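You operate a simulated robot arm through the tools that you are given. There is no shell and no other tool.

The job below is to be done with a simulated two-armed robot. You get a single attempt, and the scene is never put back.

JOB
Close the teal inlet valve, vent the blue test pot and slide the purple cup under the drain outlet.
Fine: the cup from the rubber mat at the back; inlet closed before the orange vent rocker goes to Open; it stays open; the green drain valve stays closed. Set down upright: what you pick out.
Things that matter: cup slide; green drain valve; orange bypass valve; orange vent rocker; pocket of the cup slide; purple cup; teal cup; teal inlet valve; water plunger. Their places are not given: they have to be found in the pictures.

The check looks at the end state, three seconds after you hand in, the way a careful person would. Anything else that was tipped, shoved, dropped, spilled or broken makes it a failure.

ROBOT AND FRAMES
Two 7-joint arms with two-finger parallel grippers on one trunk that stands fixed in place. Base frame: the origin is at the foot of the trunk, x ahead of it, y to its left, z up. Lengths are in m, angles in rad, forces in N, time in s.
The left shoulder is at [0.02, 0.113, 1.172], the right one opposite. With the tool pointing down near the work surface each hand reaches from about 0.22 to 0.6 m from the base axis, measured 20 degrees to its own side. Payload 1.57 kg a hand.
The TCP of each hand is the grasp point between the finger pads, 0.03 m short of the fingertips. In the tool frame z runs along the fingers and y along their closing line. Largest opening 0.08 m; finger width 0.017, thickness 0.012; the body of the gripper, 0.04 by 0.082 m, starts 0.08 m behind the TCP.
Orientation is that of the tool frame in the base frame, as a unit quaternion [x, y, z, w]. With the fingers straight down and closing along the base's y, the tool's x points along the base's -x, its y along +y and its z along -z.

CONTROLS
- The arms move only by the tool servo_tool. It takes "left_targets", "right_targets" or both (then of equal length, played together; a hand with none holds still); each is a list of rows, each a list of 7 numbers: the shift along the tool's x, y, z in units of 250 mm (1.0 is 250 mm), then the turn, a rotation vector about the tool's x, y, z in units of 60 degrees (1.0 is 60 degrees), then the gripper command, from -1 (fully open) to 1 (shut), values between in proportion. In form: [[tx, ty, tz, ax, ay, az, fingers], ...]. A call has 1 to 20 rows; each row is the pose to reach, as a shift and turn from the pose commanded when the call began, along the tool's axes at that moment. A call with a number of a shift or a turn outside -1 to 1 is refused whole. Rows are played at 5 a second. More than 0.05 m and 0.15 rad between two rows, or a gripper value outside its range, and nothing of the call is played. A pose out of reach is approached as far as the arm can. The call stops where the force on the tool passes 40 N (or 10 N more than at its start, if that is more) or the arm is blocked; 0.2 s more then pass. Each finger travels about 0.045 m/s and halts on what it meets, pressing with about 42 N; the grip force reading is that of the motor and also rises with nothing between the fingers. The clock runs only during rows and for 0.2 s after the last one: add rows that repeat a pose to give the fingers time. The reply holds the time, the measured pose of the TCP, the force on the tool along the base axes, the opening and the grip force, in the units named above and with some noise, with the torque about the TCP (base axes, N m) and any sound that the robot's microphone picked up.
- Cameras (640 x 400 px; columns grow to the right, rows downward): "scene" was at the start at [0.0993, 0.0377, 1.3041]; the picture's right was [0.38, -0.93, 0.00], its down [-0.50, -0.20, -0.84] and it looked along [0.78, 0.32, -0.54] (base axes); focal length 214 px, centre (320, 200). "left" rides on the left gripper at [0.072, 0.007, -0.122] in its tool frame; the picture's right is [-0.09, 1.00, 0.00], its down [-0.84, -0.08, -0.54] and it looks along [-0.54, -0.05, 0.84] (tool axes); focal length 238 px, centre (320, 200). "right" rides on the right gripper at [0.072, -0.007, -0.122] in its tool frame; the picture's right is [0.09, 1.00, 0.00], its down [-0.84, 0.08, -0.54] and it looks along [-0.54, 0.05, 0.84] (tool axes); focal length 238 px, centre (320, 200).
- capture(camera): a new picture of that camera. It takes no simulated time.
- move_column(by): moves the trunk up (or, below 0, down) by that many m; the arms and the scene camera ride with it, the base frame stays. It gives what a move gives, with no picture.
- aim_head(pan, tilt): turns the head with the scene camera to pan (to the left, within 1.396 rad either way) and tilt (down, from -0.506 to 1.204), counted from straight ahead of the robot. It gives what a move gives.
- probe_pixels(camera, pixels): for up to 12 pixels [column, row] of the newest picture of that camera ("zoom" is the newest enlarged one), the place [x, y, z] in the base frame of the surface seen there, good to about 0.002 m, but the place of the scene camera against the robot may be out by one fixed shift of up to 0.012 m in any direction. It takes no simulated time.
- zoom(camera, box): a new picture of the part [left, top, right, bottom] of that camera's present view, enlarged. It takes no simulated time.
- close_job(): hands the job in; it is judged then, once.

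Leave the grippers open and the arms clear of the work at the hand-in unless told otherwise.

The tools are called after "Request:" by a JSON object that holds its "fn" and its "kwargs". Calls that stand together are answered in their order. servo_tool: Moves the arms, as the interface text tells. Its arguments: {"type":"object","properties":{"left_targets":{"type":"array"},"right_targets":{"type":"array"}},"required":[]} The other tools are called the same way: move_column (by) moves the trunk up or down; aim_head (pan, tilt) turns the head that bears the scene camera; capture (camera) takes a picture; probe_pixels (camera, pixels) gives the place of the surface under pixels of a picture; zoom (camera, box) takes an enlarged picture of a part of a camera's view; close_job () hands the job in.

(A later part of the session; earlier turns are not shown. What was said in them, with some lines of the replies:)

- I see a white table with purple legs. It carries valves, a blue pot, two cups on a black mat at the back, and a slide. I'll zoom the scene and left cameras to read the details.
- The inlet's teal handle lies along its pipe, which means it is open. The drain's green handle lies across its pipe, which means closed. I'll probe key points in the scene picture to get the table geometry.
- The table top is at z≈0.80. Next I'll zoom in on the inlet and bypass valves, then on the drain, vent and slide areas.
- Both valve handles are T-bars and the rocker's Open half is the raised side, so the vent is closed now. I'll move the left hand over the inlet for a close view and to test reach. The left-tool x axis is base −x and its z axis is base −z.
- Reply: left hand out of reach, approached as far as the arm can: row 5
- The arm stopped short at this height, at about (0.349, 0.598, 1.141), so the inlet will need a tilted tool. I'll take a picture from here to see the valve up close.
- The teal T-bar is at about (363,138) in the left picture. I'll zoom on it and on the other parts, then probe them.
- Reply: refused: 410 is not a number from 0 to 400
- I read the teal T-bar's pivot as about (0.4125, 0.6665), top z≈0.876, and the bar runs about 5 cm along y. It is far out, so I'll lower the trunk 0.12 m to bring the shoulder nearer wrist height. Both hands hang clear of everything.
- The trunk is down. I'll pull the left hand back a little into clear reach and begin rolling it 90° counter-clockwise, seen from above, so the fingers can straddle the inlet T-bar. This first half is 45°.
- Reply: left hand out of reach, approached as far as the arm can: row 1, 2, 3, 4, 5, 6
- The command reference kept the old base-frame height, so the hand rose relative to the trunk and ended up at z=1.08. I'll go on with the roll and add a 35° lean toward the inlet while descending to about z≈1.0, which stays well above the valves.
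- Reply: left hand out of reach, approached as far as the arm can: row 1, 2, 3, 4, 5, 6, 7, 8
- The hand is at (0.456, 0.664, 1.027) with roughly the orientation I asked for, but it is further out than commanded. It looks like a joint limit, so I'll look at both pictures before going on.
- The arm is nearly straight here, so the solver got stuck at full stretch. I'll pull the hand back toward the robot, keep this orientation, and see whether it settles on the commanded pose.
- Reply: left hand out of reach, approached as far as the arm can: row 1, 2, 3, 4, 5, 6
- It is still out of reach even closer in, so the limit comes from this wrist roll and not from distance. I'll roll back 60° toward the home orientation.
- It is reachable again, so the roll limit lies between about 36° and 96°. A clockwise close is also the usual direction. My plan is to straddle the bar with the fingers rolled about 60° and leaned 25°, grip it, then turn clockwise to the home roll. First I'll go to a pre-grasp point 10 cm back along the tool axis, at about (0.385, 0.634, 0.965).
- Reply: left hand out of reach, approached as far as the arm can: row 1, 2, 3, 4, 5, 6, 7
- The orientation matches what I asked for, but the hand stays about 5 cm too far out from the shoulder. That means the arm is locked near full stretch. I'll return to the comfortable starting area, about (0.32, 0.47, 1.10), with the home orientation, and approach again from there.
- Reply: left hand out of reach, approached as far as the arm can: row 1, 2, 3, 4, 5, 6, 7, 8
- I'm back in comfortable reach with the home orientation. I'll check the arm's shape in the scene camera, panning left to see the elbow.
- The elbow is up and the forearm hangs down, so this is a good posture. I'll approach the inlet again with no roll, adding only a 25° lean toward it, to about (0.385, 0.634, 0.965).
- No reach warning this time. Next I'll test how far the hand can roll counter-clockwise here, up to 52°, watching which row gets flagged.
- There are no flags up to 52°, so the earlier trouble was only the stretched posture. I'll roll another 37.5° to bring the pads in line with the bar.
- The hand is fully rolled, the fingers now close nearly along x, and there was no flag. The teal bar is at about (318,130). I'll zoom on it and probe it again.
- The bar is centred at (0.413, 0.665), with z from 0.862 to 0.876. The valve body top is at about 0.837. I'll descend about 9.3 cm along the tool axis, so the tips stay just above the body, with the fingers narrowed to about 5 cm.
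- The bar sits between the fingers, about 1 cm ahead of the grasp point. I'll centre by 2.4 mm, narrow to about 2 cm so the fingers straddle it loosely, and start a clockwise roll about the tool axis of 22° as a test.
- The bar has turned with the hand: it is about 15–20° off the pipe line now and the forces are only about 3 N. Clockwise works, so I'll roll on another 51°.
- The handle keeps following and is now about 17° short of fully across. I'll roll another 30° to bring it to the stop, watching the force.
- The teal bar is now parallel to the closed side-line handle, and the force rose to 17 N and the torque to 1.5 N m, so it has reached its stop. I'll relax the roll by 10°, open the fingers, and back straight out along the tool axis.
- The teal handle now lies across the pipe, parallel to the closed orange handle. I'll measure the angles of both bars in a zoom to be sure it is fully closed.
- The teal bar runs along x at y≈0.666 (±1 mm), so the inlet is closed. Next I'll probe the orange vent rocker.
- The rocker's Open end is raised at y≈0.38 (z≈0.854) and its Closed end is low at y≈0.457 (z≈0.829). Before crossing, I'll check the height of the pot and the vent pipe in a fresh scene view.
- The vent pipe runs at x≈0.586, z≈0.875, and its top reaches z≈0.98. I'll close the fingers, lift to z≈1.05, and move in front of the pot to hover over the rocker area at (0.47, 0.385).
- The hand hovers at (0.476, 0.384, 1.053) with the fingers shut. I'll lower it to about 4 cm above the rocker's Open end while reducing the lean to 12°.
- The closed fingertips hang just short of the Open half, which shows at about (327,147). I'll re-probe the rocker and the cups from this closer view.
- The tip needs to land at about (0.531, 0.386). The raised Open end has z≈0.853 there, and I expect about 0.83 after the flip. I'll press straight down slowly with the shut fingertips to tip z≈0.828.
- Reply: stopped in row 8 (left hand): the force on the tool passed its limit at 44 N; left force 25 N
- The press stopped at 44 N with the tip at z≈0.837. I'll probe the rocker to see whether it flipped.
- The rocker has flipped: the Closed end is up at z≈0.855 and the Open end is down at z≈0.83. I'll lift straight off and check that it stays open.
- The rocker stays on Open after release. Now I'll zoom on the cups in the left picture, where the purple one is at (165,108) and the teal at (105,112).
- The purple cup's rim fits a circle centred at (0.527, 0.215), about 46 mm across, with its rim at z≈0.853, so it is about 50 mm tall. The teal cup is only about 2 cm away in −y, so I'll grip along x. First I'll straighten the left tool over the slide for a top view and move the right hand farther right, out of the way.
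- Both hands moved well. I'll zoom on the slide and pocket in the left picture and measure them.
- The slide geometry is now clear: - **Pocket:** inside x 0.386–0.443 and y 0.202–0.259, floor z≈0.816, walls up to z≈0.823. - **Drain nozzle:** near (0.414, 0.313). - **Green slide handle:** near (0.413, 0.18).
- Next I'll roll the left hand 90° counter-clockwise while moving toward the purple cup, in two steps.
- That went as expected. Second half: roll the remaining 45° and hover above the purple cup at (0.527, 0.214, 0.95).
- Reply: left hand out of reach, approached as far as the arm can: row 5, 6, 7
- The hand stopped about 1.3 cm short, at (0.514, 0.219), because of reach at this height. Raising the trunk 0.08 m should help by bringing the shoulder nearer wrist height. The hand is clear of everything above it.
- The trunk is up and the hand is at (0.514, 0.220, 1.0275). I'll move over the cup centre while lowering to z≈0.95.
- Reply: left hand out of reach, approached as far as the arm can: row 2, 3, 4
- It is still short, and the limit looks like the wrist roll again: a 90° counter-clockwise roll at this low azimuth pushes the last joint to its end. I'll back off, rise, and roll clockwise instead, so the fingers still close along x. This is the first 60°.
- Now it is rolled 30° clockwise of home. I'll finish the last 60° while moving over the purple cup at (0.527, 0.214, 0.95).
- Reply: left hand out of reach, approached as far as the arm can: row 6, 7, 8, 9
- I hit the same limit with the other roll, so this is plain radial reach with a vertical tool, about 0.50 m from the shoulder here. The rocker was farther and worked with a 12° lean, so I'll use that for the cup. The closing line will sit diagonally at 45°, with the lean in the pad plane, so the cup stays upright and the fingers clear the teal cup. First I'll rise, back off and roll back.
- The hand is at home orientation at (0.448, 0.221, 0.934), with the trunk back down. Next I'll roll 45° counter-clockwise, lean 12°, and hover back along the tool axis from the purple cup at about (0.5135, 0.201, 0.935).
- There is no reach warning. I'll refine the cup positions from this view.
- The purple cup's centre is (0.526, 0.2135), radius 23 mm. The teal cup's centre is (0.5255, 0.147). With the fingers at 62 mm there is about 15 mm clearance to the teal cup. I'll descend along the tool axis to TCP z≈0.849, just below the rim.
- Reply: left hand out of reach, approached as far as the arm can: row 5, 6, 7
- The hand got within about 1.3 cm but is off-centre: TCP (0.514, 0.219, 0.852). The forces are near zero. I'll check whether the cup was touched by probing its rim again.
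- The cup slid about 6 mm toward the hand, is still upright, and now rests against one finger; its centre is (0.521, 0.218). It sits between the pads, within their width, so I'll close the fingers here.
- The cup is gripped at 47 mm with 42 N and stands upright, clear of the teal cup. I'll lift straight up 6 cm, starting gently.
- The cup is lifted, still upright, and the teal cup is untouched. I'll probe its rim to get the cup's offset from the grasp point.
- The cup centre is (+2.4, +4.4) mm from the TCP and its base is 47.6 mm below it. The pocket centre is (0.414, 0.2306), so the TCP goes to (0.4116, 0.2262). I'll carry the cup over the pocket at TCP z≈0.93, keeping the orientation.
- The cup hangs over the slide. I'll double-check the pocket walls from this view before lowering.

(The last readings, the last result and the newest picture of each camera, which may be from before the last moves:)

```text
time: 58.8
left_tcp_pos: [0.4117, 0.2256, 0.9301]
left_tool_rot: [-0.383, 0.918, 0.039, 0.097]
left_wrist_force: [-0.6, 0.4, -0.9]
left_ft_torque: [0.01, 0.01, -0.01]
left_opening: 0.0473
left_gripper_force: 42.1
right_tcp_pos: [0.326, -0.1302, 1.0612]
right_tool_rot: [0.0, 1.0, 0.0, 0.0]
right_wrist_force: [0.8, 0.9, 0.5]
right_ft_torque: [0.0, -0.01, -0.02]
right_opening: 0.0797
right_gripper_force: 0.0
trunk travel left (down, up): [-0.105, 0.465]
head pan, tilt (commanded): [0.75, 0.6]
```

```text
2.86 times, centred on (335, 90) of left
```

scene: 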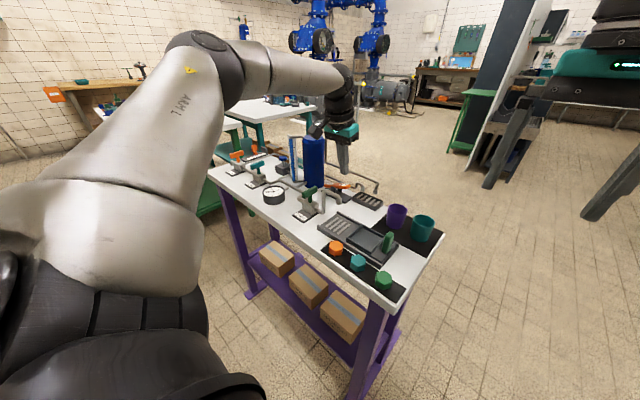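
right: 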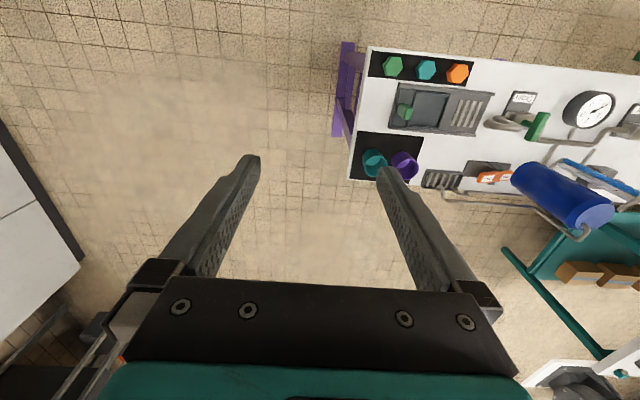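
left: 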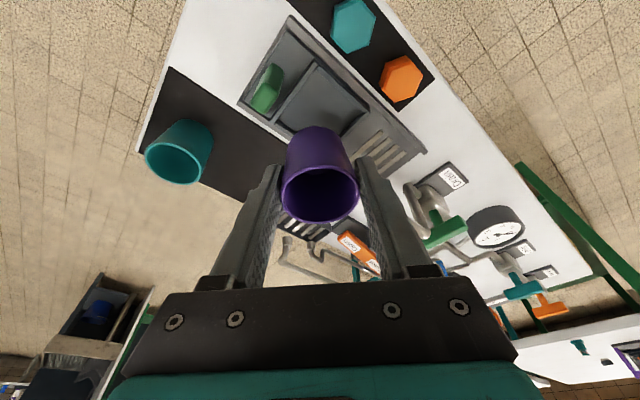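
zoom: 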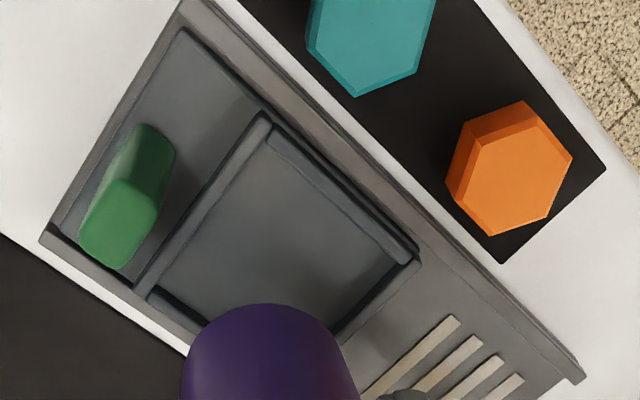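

Request:
{"fn": "probe_pixels", "kwargs": {"camera": "zoom", "pixels": [[262, 120], [200, 205], [145, 285], [330, 185], [405, 250], [365, 310], [290, 220], [175, 310], [240, 180], [230, 165], [345, 205], [250, 310]]}}

```text
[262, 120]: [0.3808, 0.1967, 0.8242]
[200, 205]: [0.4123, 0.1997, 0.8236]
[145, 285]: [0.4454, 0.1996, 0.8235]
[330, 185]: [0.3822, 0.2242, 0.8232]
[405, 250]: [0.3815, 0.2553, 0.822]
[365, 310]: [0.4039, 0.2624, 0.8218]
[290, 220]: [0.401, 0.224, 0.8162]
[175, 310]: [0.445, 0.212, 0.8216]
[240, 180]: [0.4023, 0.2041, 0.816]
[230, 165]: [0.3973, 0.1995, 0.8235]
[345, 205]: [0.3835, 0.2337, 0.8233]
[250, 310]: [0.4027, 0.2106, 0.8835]
```

The pocket centre is confirmed at (0.413, 0.231). I'll lower straight down 6.0 cm and then the last 6 mm slowly, watching the force.

Request:
{"fn": "servo_tool", "kwargs": {"left_targets": [[0.012, 0.002, 0.06, 0, 0, 0, 1], [0.025, 0.003, 0.12, 0, 0, 0, 1], [0.038, 0.005, 0.18, 0, 0, 0, 1], [0.05, 0.006, 0.2345, 0, 0, 0, 1], [0.052, 0.006, 0.243, 0, 0, 0, 1], [0.053, 0.006, 0.25, 0, 0, 0, 1], [0.055, 0.006, 0.257, 0, 0, 0, 1], [0.055, 0.006, 0.257, 0, 0, 0, 1]]}}

Request:
{"fn": "capture", "kwargs": {"camera": "left"}}

Request:
{"fn": "zoom", "kwargs": {"camera": "scene", "box": [320, 190, 420, 270]}}

```text
time: 60.6
left_tcp_pos: [0.4121, 0.226, 0.8657]
left_tool_rot: [-0.383, 0.918, 0.04, 0.099]
left_wrist_force: [-0.2, 0.8, 2.1]
left_ft_torque: [0.07, 0.02, 0.02]
left_opening: 0.0474
left_gripper_force: 41.8
right_tcp_pos: [0.3256, -0.1305, 1.0609]
right_tool_rot: [0.0, 1.0, 0.0, 0.001]
right_wrist_force: [0.2, -0.1, -0.6]
right_ft_torque: [0.01, 0.01, 0.0]
right_opening: 0.08
right_gripper_force: 0.0
trunk travel left (down, up): [-0.105, 0.465]
head pan, tilt (commanded): [0.75, 0.6]
```

```text
taken
```

left: 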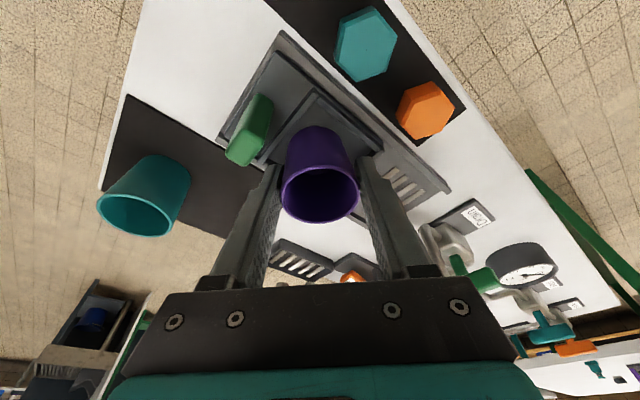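

```text
5.00 times, centred on (370, 230) of scene
```

zoom: 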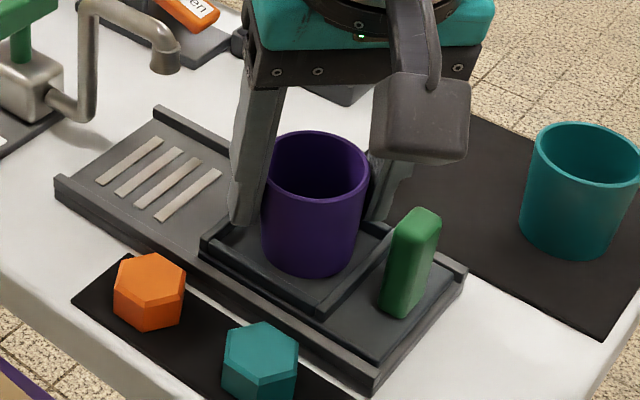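

The reading is 2 N upward, so the cup's base rests on the pocket floor, upright inside the walls. I'll open gently to 60 mm, since the green slide handle is close, then rise straight up 10 cm.

Request:
{"fn": "servo_tool", "kwargs": {"left_targets": [[0, 0, 0, 0, 0, 0, -0.25], [0, 0, 0, 0, 0, 0, -0.4], [0, 0, 0, 0, 0, 0, -0.5], [0, 0, 0, 0, 0, 0, -0.5], [-0.01, 0, -0.049, 0, 0, 0, -0.5], [-0.021, 0, -0.098, 0, 0, 0, -0.5], [-0.042, 0, -0.195, 0, 0, 0, -0.5], [-0.063, 0, -0.293, 0, 0, 0, -0.5], [-0.084, 0, -0.391, 0, 0, 0, -0.5], [-0.084, 0, -0.391, 0, 0, 0, -0.5]]}}

Request:
{"fn": "capture", "kwargs": {"camera": "left"}}

Request:
{"fn": "zoom", "kwargs": {"camera": "scene", "box": [300, 180, 440, 280]}}

```text
time: 62.8
left_tcp_pos: [0.413, 0.2247, 0.9647]
left_tool_rot: [-0.383, 0.918, 0.039, 0.098]
left_wrist_force: [-0.1, 1.1, -0.2]
left_ft_torque: [0.01, -0.01, 0.02]
left_opening: 0.0601
left_gripper_force: 0.0
right_tcp_pos: [0.3263, -0.1296, 1.0613]
right_tool_rot: [0.0, 1.0, 0.0, -0.001]
right_wrist_force: [0.5, -0.3, -0.2]
right_ft_torque: [-0.02, 0.01, 0.01]
right_opening: 0.08
right_gripper_force: 0.0
trunk travel left (down, up): [-0.105, 0.465]
head pan, tilt (commanded): [0.75, 0.6]
```

```text
taken
```

left: 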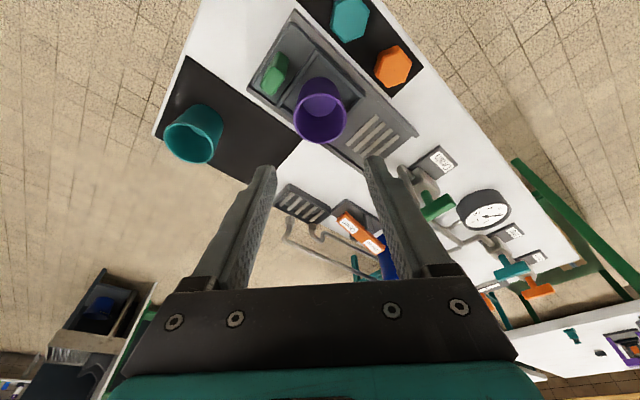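

```text
4.00 times, centred on (370, 230) of scene
```

zoom: 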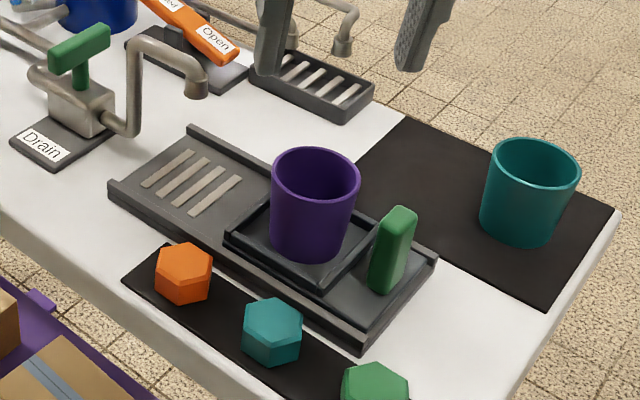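

The purple cup stands upright in the pocket. Now I'll measure the green slide handle, the cup rim and the drain nozzle for the push.

Request:
{"fn": "zoom", "kwargs": {"camera": "left", "box": [240, 30, 440, 190]}}

Request:
{"fn": "zoom", "kwargs": {"camera": "scene", "box": [315, 180, 425, 265]}}

Request:
{"fn": "probe_pixels", "kwargs": {"camera": "zoom", "pixels": [[80, 115], [90, 85], [70, 112], [90, 70], [285, 130], [380, 165], [410, 185], [395, 220], [425, 200], [405, 270], [370, 235], [330, 240]]}}

```text
2.50 times, centred on (340, 110) of left
```

zoom: 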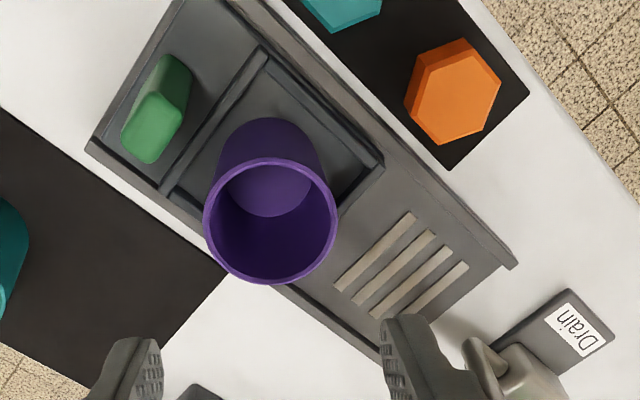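

```text
4.71 times, centred on (370, 222) of scene
```

zoom: 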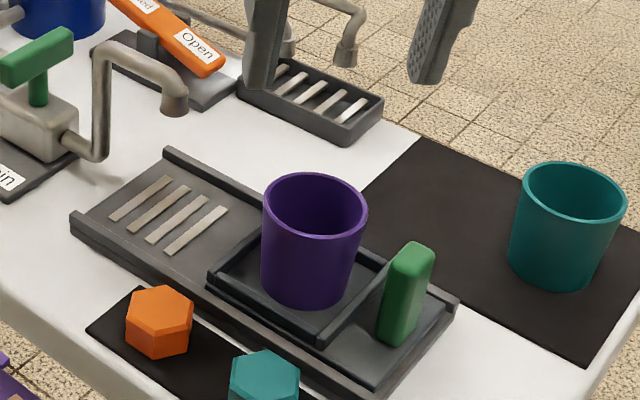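

```text
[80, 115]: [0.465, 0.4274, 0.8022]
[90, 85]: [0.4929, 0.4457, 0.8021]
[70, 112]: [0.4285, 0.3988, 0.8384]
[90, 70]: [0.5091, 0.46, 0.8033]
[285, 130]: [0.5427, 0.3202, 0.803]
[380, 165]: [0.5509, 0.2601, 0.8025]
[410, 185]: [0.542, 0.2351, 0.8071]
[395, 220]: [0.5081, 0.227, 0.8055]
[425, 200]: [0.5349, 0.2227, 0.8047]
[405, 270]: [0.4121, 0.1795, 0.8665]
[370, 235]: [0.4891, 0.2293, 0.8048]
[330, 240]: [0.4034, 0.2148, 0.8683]
```

Request:
{"fn": "probe_pixels", "kwargs": {"camera": "zoom", "pixels": [[415, 250], [392, 275], [428, 258], [390, 330], [412, 335], [172, 90], [172, 108], [165, 100], [183, 100], [150, 60], [315, 180], [315, 240]]}}

Request:
{"fn": "zoom", "kwargs": {"camera": "left", "box": [240, 30, 440, 190]}}

Request:
{"fn": "probe_pixels", "kwargs": {"camera": "zoom", "pixels": [[150, 130], [140, 155], [130, 120], [165, 100], [180, 115], [170, 60], [190, 80], [150, 85], [205, 220], [337, 215], [270, 162], [270, 280]]}}

```text
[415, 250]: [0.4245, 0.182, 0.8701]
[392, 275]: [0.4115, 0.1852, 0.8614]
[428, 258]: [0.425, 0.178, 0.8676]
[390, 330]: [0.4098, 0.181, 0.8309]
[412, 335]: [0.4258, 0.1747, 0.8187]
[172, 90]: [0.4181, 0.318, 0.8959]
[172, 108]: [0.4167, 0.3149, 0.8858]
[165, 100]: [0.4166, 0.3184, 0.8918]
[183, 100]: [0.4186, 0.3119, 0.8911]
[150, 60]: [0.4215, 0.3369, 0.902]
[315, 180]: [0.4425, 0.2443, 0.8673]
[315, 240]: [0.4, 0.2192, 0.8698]
```

```text
2.50 times, centred on (340, 110) of left
```

zoom: 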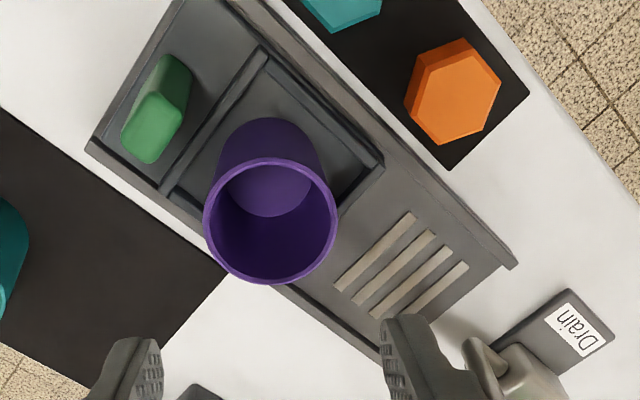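

```text
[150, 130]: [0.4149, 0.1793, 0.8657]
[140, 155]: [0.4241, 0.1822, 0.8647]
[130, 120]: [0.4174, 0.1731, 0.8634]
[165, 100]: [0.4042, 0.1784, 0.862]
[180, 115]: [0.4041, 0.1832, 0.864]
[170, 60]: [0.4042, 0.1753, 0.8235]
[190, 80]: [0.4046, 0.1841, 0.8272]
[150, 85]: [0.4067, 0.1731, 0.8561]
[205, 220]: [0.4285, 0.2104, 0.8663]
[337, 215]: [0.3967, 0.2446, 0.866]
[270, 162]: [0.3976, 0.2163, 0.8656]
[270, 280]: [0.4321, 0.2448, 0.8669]
```

I have these readings for the push:
- **Green slide handle:** x 0.404–0.425, y 0.173–0.185, top z 0.8655.
- **Cup rim:** z 0.866.
- **Nozzle:** mouth z≈0.88, near (0.416, 0.313).

The slide must travel about 8.2 cm in +y. I'll return to a vertical home orientation with closed fingers, to the right of the handle at (0.4145, 0.15, 0.955).

Request:
{"fn": "servo_tool", "kwargs": {"left_targets": [[0.03, -0.031, -0.001, 0.0112, 0.0271, 0.1068, 0], [0.06, -0.061, -0.001, 0.0224, 0.0542, 0.2135, 0.5], [0.09, -0.092, -0.002, 0.0336, 0.0813, 0.3203, 1], [0.121, -0.123, -0.003, 0.0449, 0.1083, 0.427, 1], [0.151, -0.154, -0.004, 0.0561, 0.1354, 0.5338, 1], [0.181, -0.184, -0.004, 0.0673, 0.1625, 0.6405, 1], [0.211, -0.215, -0.005, 0.0785, 0.1896, 0.7473, 1], [0.211, -0.215, -0.005, 0.0785, 0.1896, 0.7473, 1]]}}

Request:
{"fn": "capture", "kwargs": {"camera": "left"}}

```text
time: 64.6
left_tcp_pos: [0.4146, 0.1524, 0.9559]
left_tool_rot: [-0.001, 1.0, 0.0, 0.002]
left_wrist_force: [0.2, 1.1, 0.7]
left_ft_torque: [0.0, -0.03, -0.01]
left_opening: 0.0
left_gripper_force: 22.2
right_tcp_pos: [0.3251, -0.1302, 1.062]
right_tool_rot: [0.0, 1.0, 0.0, 0.0]
right_wrist_force: [-0.3, 0.4, 0.6]
right_ft_torque: [0.0, -0.01, 0.02]
right_opening: 0.0799
right_gripper_force: 0.0
trunk travel left (down, up): [-0.105, 0.465]
head pan, tilt (commanded): [0.75, 0.6]
```

```text
taken
```

left: 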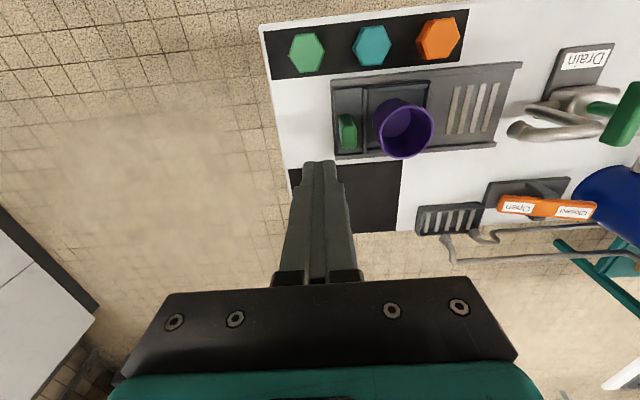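

The closed fingers are just right of the green handle. I'll lower straight down so the tips reach z≈0.832, level with the handle and above the slide plate.

Request:
{"fn": "servo_tool", "kwargs": {"left_targets": [[0, -0.01, 0.1, 0, 0, 0, 1], [0, -0.01, 0.2, 0, 0, 0, 1], [0, -0.01, 0.29, 0, 0, 0, 1], [0, -0.01, 0.376, 0, 0, 0, 1], [0, -0.01, 0.376, 0, 0, 0, 1]]}}

Request:
{"fn": "capture", "kwargs": {"camera": "left"}}

Request:
{"fn": "zoom", "kwargs": {"camera": "scene", "box": [300, 180, 440, 280]}}

```text
time: 65.8
left_tcp_pos: [0.4155, 0.1496, 0.8615]
left_tool_rot: [-0.002, 1.0, -0.002, 0.002]
left_wrist_force: [-0.2, 0.7, 0.2]
left_ft_torque: [0.0, -0.03, 0.05]
left_opening: 0.0003
left_gripper_force: 21.2
right_tcp_pos: [0.3248, -0.1306, 1.0615]
right_tool_rot: [0.0, 1.0, 0.0, 0.0]
right_wrist_force: [0.0, -0.1, 0.3]
right_ft_torque: [-0.03, 0.03, 0.03]
right_opening: 0.0804
right_gripper_force: 0.0
trunk travel left (down, up): [-0.105, 0.465]
head pan, tilt (commanded): [0.75, 0.6]
```

```text
taken
```

left: 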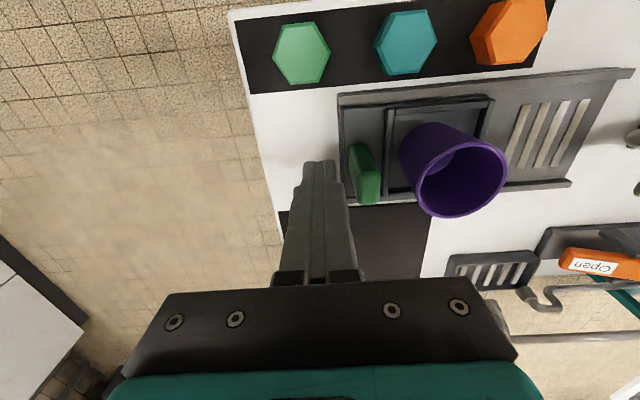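

```text
4.00 times, centred on (370, 230) of scene
```

zoom: 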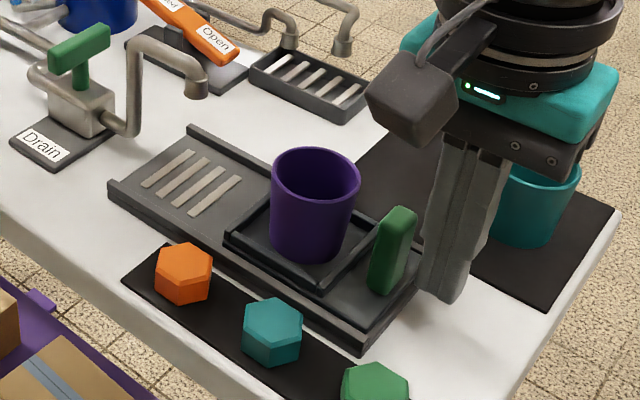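

The fingers are about 11 mm right of the handle. I'll push slowly 5 cm in +y and then look.

Request:
{"fn": "servo_tool", "kwargs": {"left_targets": [[0, 0.03, 0, 0, 0, 0, 1], [0, 0.06, 0, 0, 0, 0, 1], [0, 0.09, 0, 0, 0, 0, 1], [0, 0.12, 0, 0, 0, 0, 1], [0, 0.15, 0, 0, 0, 0, 1], [0, 0.18, 0, 0, 0, 0, 1], [0, 0.2, 0, 0, 0, 0, 1], [0, 0.2, 0, 0, 0, 0, 1]]}}

Request:
{"fn": "capture", "kwargs": {"camera": "left"}}

Request:
{"fn": "zoom", "kwargs": {"camera": "scene", "box": [300, 180, 440, 280]}}

```text
time: 67.6
left_tcp_pos: [0.4124, 0.1997, 0.86]
left_tool_rot: [-0.002, 1.0, 0.0, 0.002]
left_wrist_force: [0.7, -0.2, -0.4]
left_ft_torque: [0.0, 0.02, 0.0]
left_opening: 0.0001
left_gripper_force: 21.6
right_tcp_pos: [0.3248, -0.1307, 1.0609]
right_tool_rot: [0.0, 1.0, -0.001, 0.0]
right_wrist_force: [0.5, -0.2, 0.4]
right_ft_torque: [0.01, -0.04, 0.0]
right_opening: 0.0801
right_gripper_force: 0.1
trunk travel left (down, up): [-0.105, 0.465]
head pan, tilt (commanded): [0.75, 0.6]
```

```text
taken
```

left: 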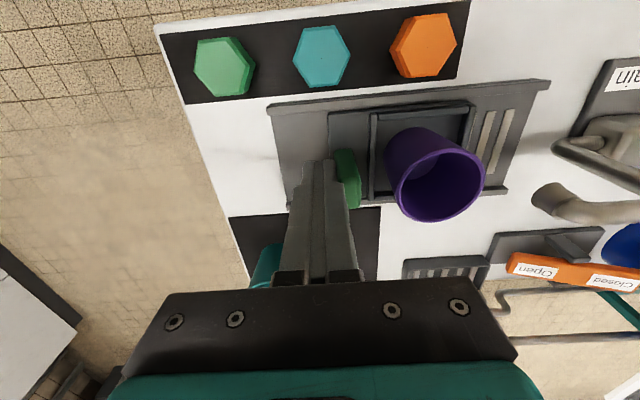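

```text
4.00 times, centred on (370, 230) of scene
```

zoom: 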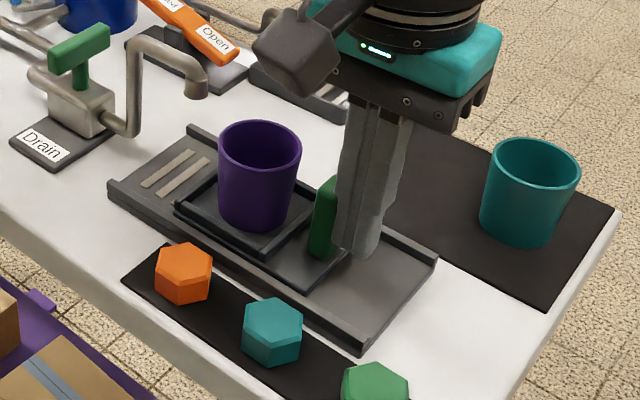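

The slide moved about 39 mm with the cup upright, and the force is small. I'll push another 3 cm, then check alignment with the nozzle.

Request:
{"fn": "servo_tool", "kwargs": {"left_targets": [[0, 0.025, 0, 0, 0, 0, 1], [0, 0.05, 0, 0, 0, 0, 1], [0, 0.075, 0, 0, 0, 0, 1], [0, 0.1, 0, 0, 0, 0, 1], [0, 0.12, 0, 0, 0, 0, 1], [0, 0.12, 0, 0, 0, 0, 1]]}}

Request:
{"fn": "capture", "kwargs": {"camera": "left"}}

Request:
{"fn": "zoom", "kwargs": {"camera": "scene", "box": [300, 170, 420, 260]}}

```text
time: 69.0
left_tcp_pos: [0.4128, 0.2293, 0.8591]
left_tool_rot: [-0.002, 1.0, 0.0, 0.001]
left_wrist_force: [-0.8, -0.8, 0.1]
left_ft_torque: [0.0, 0.0, 0.01]
left_opening: 0.0
left_gripper_force: 21.4
right_tcp_pos: [0.325, -0.1304, 1.0609]
right_tool_rot: [0.0, 1.0, 0.001, 0.0]
right_wrist_force: [-0.3, 0.0, -0.2]
right_ft_torque: [-0.02, -0.04, -0.02]
right_opening: 0.0802
right_gripper_force: 0.0
trunk travel left (down, up): [-0.105, 0.465]
head pan, tilt (commanded): [0.75, 0.6]
```

```text
taken
```

left: 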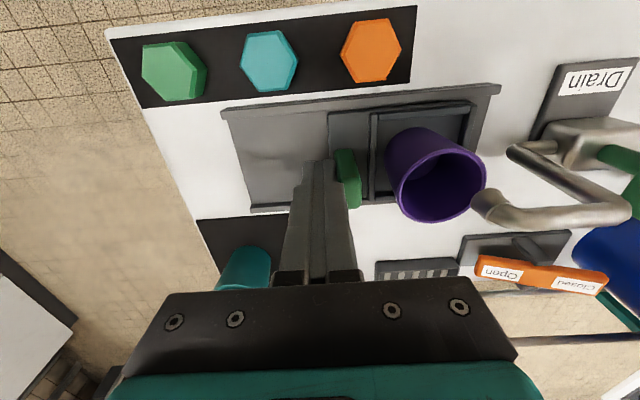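

```text
4.44 times, centred on (360, 215) of scene
```

zoom: 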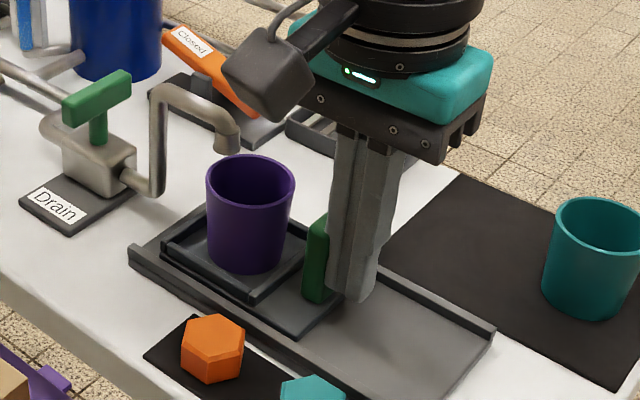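

The cup is close now. I'll probe the rim and the nozzle tip in this left view to see the remaining distance.

Request:
{"fn": "zoom", "kwargs": {"camera": "left", "box": [370, 100, 550, 240]}}

```text
2.86 times, centred on (460, 170) of left
```

zoom: 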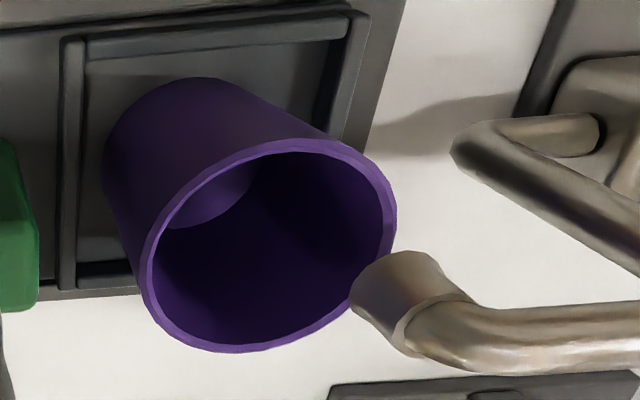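

Request:
{"fn": "probe_pixels", "kwargs": {"camera": "zoom", "pixels": [[150, 260], [185, 195], [260, 148], [330, 147], [380, 190], [392, 235], [150, 300], [200, 346], [265, 346], [330, 315], [360, 290], [400, 258]]}}

Request:
{"fn": "probe_pixels", "kwargs": {"camera": "zoom", "pixels": [[357, 300], [375, 330], [400, 345], [430, 270], [410, 300], [390, 280], [440, 310], [68, 150], [350, 60], [355, 110], [220, 35], [110, 285]]}}

```text
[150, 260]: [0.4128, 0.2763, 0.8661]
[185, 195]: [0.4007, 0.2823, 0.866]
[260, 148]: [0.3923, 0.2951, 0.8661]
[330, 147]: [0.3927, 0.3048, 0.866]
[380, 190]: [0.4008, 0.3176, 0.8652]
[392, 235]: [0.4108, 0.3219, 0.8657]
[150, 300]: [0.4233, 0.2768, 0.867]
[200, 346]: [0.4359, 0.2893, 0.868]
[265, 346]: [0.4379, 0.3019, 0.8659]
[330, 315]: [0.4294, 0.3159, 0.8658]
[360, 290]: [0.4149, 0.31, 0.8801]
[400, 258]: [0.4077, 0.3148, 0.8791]
```

```text
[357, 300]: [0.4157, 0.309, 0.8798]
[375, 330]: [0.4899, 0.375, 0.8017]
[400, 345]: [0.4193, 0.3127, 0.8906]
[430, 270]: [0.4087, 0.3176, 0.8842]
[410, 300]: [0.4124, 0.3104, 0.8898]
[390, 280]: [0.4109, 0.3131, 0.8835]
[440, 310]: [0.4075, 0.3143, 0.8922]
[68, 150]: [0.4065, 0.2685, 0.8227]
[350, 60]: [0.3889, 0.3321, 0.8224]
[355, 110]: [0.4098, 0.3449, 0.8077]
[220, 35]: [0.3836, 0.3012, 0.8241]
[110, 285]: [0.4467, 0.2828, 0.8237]
```

The cup's centre is at y≈0.299, and the nozzle centre is at about (0.4155, 0.315) with its mouth at z≈0.88. The tray has about 15 mm of travel left, so I'll push 15.5 mm more in small steps.

Request:
{"fn": "servo_tool", "kwargs": {"left_targets": [[0, 0.016, 0, 0, 0, 0, 1], [0, 0.032, 0, 0, 0, 0, 1], [0, 0.048, 0, 0, 0, 0, 1], [0, 0.062, 0, 0, 0, 0, 1], [0, 0.062, 0, 0, 0, 0, 1]]}}

Request:
{"fn": "capture", "kwargs": {"camera": "left"}}

Request:
{"fn": "zoom", "kwargs": {"camera": "scene", "box": [300, 170, 420, 260]}}

```text
time: 70.2
left_tcp_pos: [0.413, 0.2454, 0.8591]
left_tool_rot: [-0.002, 1.0, -0.001, 0.002]
left_wrist_force: [0.3, -0.8, 0.8]
left_ft_torque: [0.02, -0.02, -0.01]
left_opening: 0.0
left_gripper_force: 21.7
right_tcp_pos: [0.3257, -0.1303, 1.0616]
right_tool_rot: [0.0, 1.0, 0.0, 0.0]
right_wrist_force: [0.7, 0.5, 0.2]
right_ft_torque: [0.01, 0.01, -0.01]
right_opening: 0.0801
right_gripper_force: 0.1
trunk travel left (down, up): [-0.105, 0.465]
head pan, tilt (commanded): [0.75, 0.6]
```

```text
taken
```

left: 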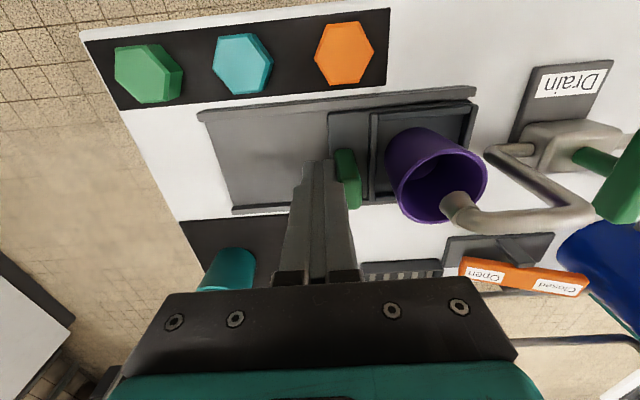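

```text
4.44 times, centred on (360, 215) of scene
```

zoom: 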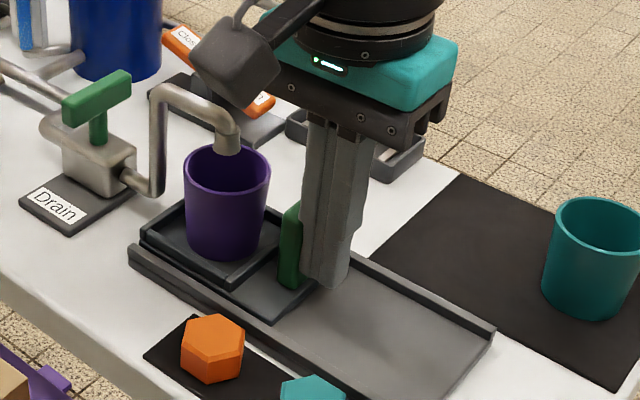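

The nozzle is over the cup now, the force is still low, and there is no stop yet. I'll probe the rim and nozzle for centring.

Request:
{"fn": "zoom", "kwargs": {"camera": "left", "box": [370, 90, 530, 230]}}

```text
2.86 times, centred on (450, 160) of left
```

zoom: 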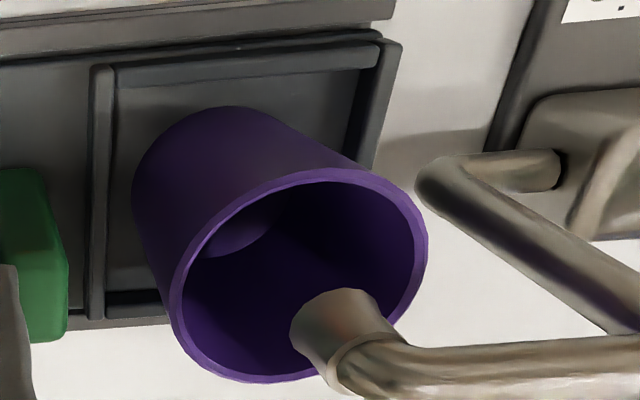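

Request:
{"fn": "probe_pixels", "kwargs": {"camera": "zoom", "pixels": [[178, 290], [215, 225], [290, 178], [360, 177], [410, 220], [424, 260], [180, 325], [230, 374], [290, 378], [395, 320], [293, 325], [300, 345]]}}

Request:
{"fn": "probe_pixels", "kwargs": {"camera": "zoom", "pixels": [[345, 292], [320, 300], [375, 305], [330, 330], [320, 360], [395, 60], [375, 130], [385, 30], [395, 100], [340, 310], [98, 200], [300, 310]]}}

```text
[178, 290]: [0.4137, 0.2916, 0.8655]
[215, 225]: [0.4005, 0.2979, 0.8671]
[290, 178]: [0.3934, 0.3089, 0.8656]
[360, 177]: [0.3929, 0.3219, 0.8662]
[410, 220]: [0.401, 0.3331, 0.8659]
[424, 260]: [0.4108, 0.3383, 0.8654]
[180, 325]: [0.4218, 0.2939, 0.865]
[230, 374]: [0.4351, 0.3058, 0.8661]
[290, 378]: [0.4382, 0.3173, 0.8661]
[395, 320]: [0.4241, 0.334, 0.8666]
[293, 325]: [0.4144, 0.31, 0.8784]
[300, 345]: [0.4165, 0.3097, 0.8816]
```

```text
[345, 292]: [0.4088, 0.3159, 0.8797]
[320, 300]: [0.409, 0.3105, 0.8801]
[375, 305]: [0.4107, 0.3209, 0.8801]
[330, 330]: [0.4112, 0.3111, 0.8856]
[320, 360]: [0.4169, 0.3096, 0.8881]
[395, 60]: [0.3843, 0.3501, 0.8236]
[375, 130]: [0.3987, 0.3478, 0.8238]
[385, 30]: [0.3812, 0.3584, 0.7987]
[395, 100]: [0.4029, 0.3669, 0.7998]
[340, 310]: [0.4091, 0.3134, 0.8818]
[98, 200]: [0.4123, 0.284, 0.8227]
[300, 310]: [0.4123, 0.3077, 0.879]
```

The cup rim centre is (0.4155, 0.315) and the nozzle centre is about (0.4155, 0.3145), so they are aligned, with the slide at the tray's end. I'll back the fingers off 1.5 cm in −y and rise straight up.

Request:
{"fn": "servo_tool", "kwargs": {"left_targets": [[0, -0.03, 0, 0, 0, 0, 1], [0, -0.06, 0, 0, 0, 0, 1], [0, -0.06, -0.12, 0, 0, 0, 1], [0, -0.06, -0.28, 0, 0, 0, 1], [0, -0.06, -0.44, 0, 0, 0, 1], [0, -0.06, -0.6, 0, 0, 0, 0.5], [0.1, -0.06, -0.72, 0, 0, 0, 0], [0.2, -0.06, -0.8, 0, 0, 0, -1], [0.3, -0.06, -0.88, 0, 0, 0, -1], [0.4, -0.06, -0.96, 0, 0, 0, -1], [0.4, -0.06, -0.96, 0, 0, 0, -1]]}}

Request:
{"fn": "capture", "kwargs": {"camera": "left"}}

Request:
{"fn": "capture", "kwargs": {"camera": "scene"}}

```text
time: 72.6
left_tcp_pos: [0.3134, 0.2301, 1.0999]
left_tool_rot: [-0.002, 1.0, 0.0, 0.002]
left_wrist_force: [-0.5, -0.2, 0.7]
left_ft_torque: [-0.01, -0.02, 0.02]
left_opening: 0.0799
left_gripper_force: 0.0
right_tcp_pos: [0.3257, -0.1306, 1.0605]
right_tool_rot: [0.001, 1.0, 0.0, -0.001]
right_wrist_force: [-0.1, 0.4, -0.5]
right_ft_torque: [0.03, 0.01, -0.03]
right_opening: 0.0802
right_gripper_force: 0.1
trunk travel left (down, up): [-0.105, 0.465]
head pan, tilt (commanded): [0.75, 0.6]
```

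```text
taken
```

left: 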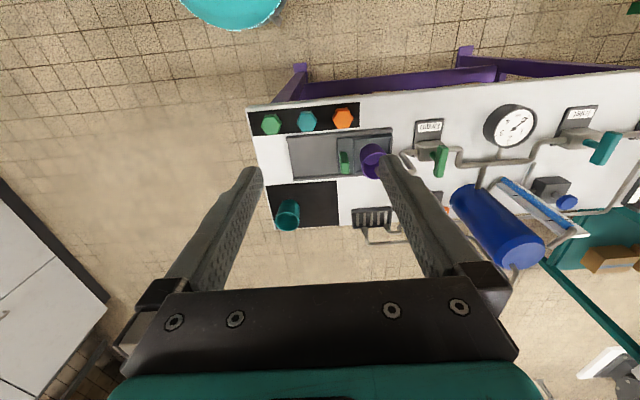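

```text
taken
```

scene: 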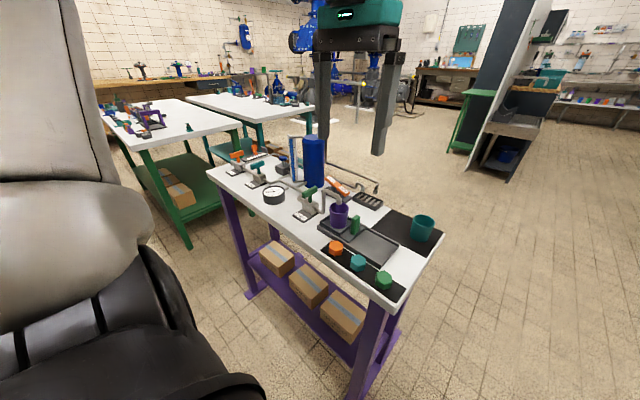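

The hand is clear and open. I'll check the final state of everything in a zoomed scene view.

Request:
{"fn": "zoom", "kwargs": {"camera": "scene", "box": [200, 130, 450, 300]}}

Request:
{"fn": "zoom", "kwargs": {"camera": "scene", "box": [290, 165, 390, 245]}}

Request:
{"fn": "zoom", "kwargs": {"camera": "scene", "box": [210, 135, 310, 205]}}

```text
2.35 times, centred on (325, 215) of scene
```

zoom: 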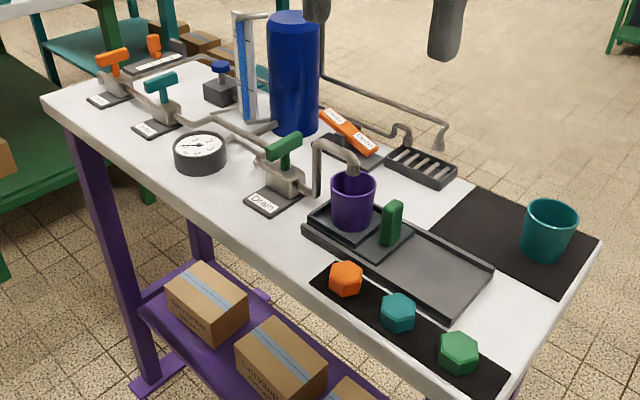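

```text
5.00 times, centred on (340, 205) of scene
```

zoom: 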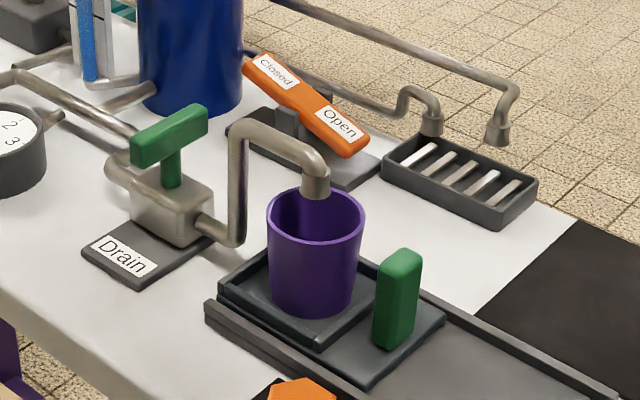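

```text
5.71 times, centred on (260, 170) of scene
```

zoom: 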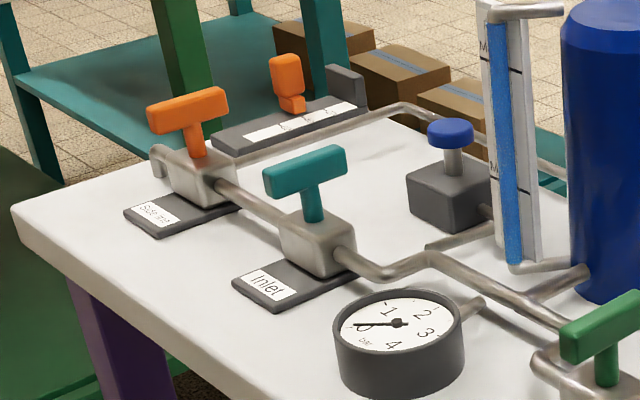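

Everything checks out in the final pictures:
- **Inlet:** the teal handle is across its pipe, closed.
- **Vent:** the rocker stays on Open and the gauge is at 0.
- **Drain and side line:** both handles are unchanged and closed.
- **Purple cup:** upright in the pocket, directly under the drain nozzle.
- **Teal cup and hex blocks:** undisturbed.

Both hands are open and clear, so I'm handing in.

Request:
{"fn": "close_job", "kwargs": {}}

```text
The job is handed in.
```

The job is done and handed in; I haven't seen the check's result. The final pictures show:

- **Inlet:** the teal valve is closed, turned clockwise to its stop before I touched the vent.
- **Vent:** the orange rocker is on Open and stayed there after I let go. The gauge reads about 0.
- **Cup:** the purple cup from the back mat stands upright in the slide's pocket. The slide is pushed in so the drain nozzle sits over the middle of the cup, within about 1 mm.
- **Left alone:** the green drain valve is still closed. The orange bypass valve, the water plunger, the teal cup and the hex blocks were not touched.

While I was lowering the hand to grip it, a finger slid the purple cup about 6 mm across the mat. It stayed upright. Both grippers are open and the arms are clear of the work.
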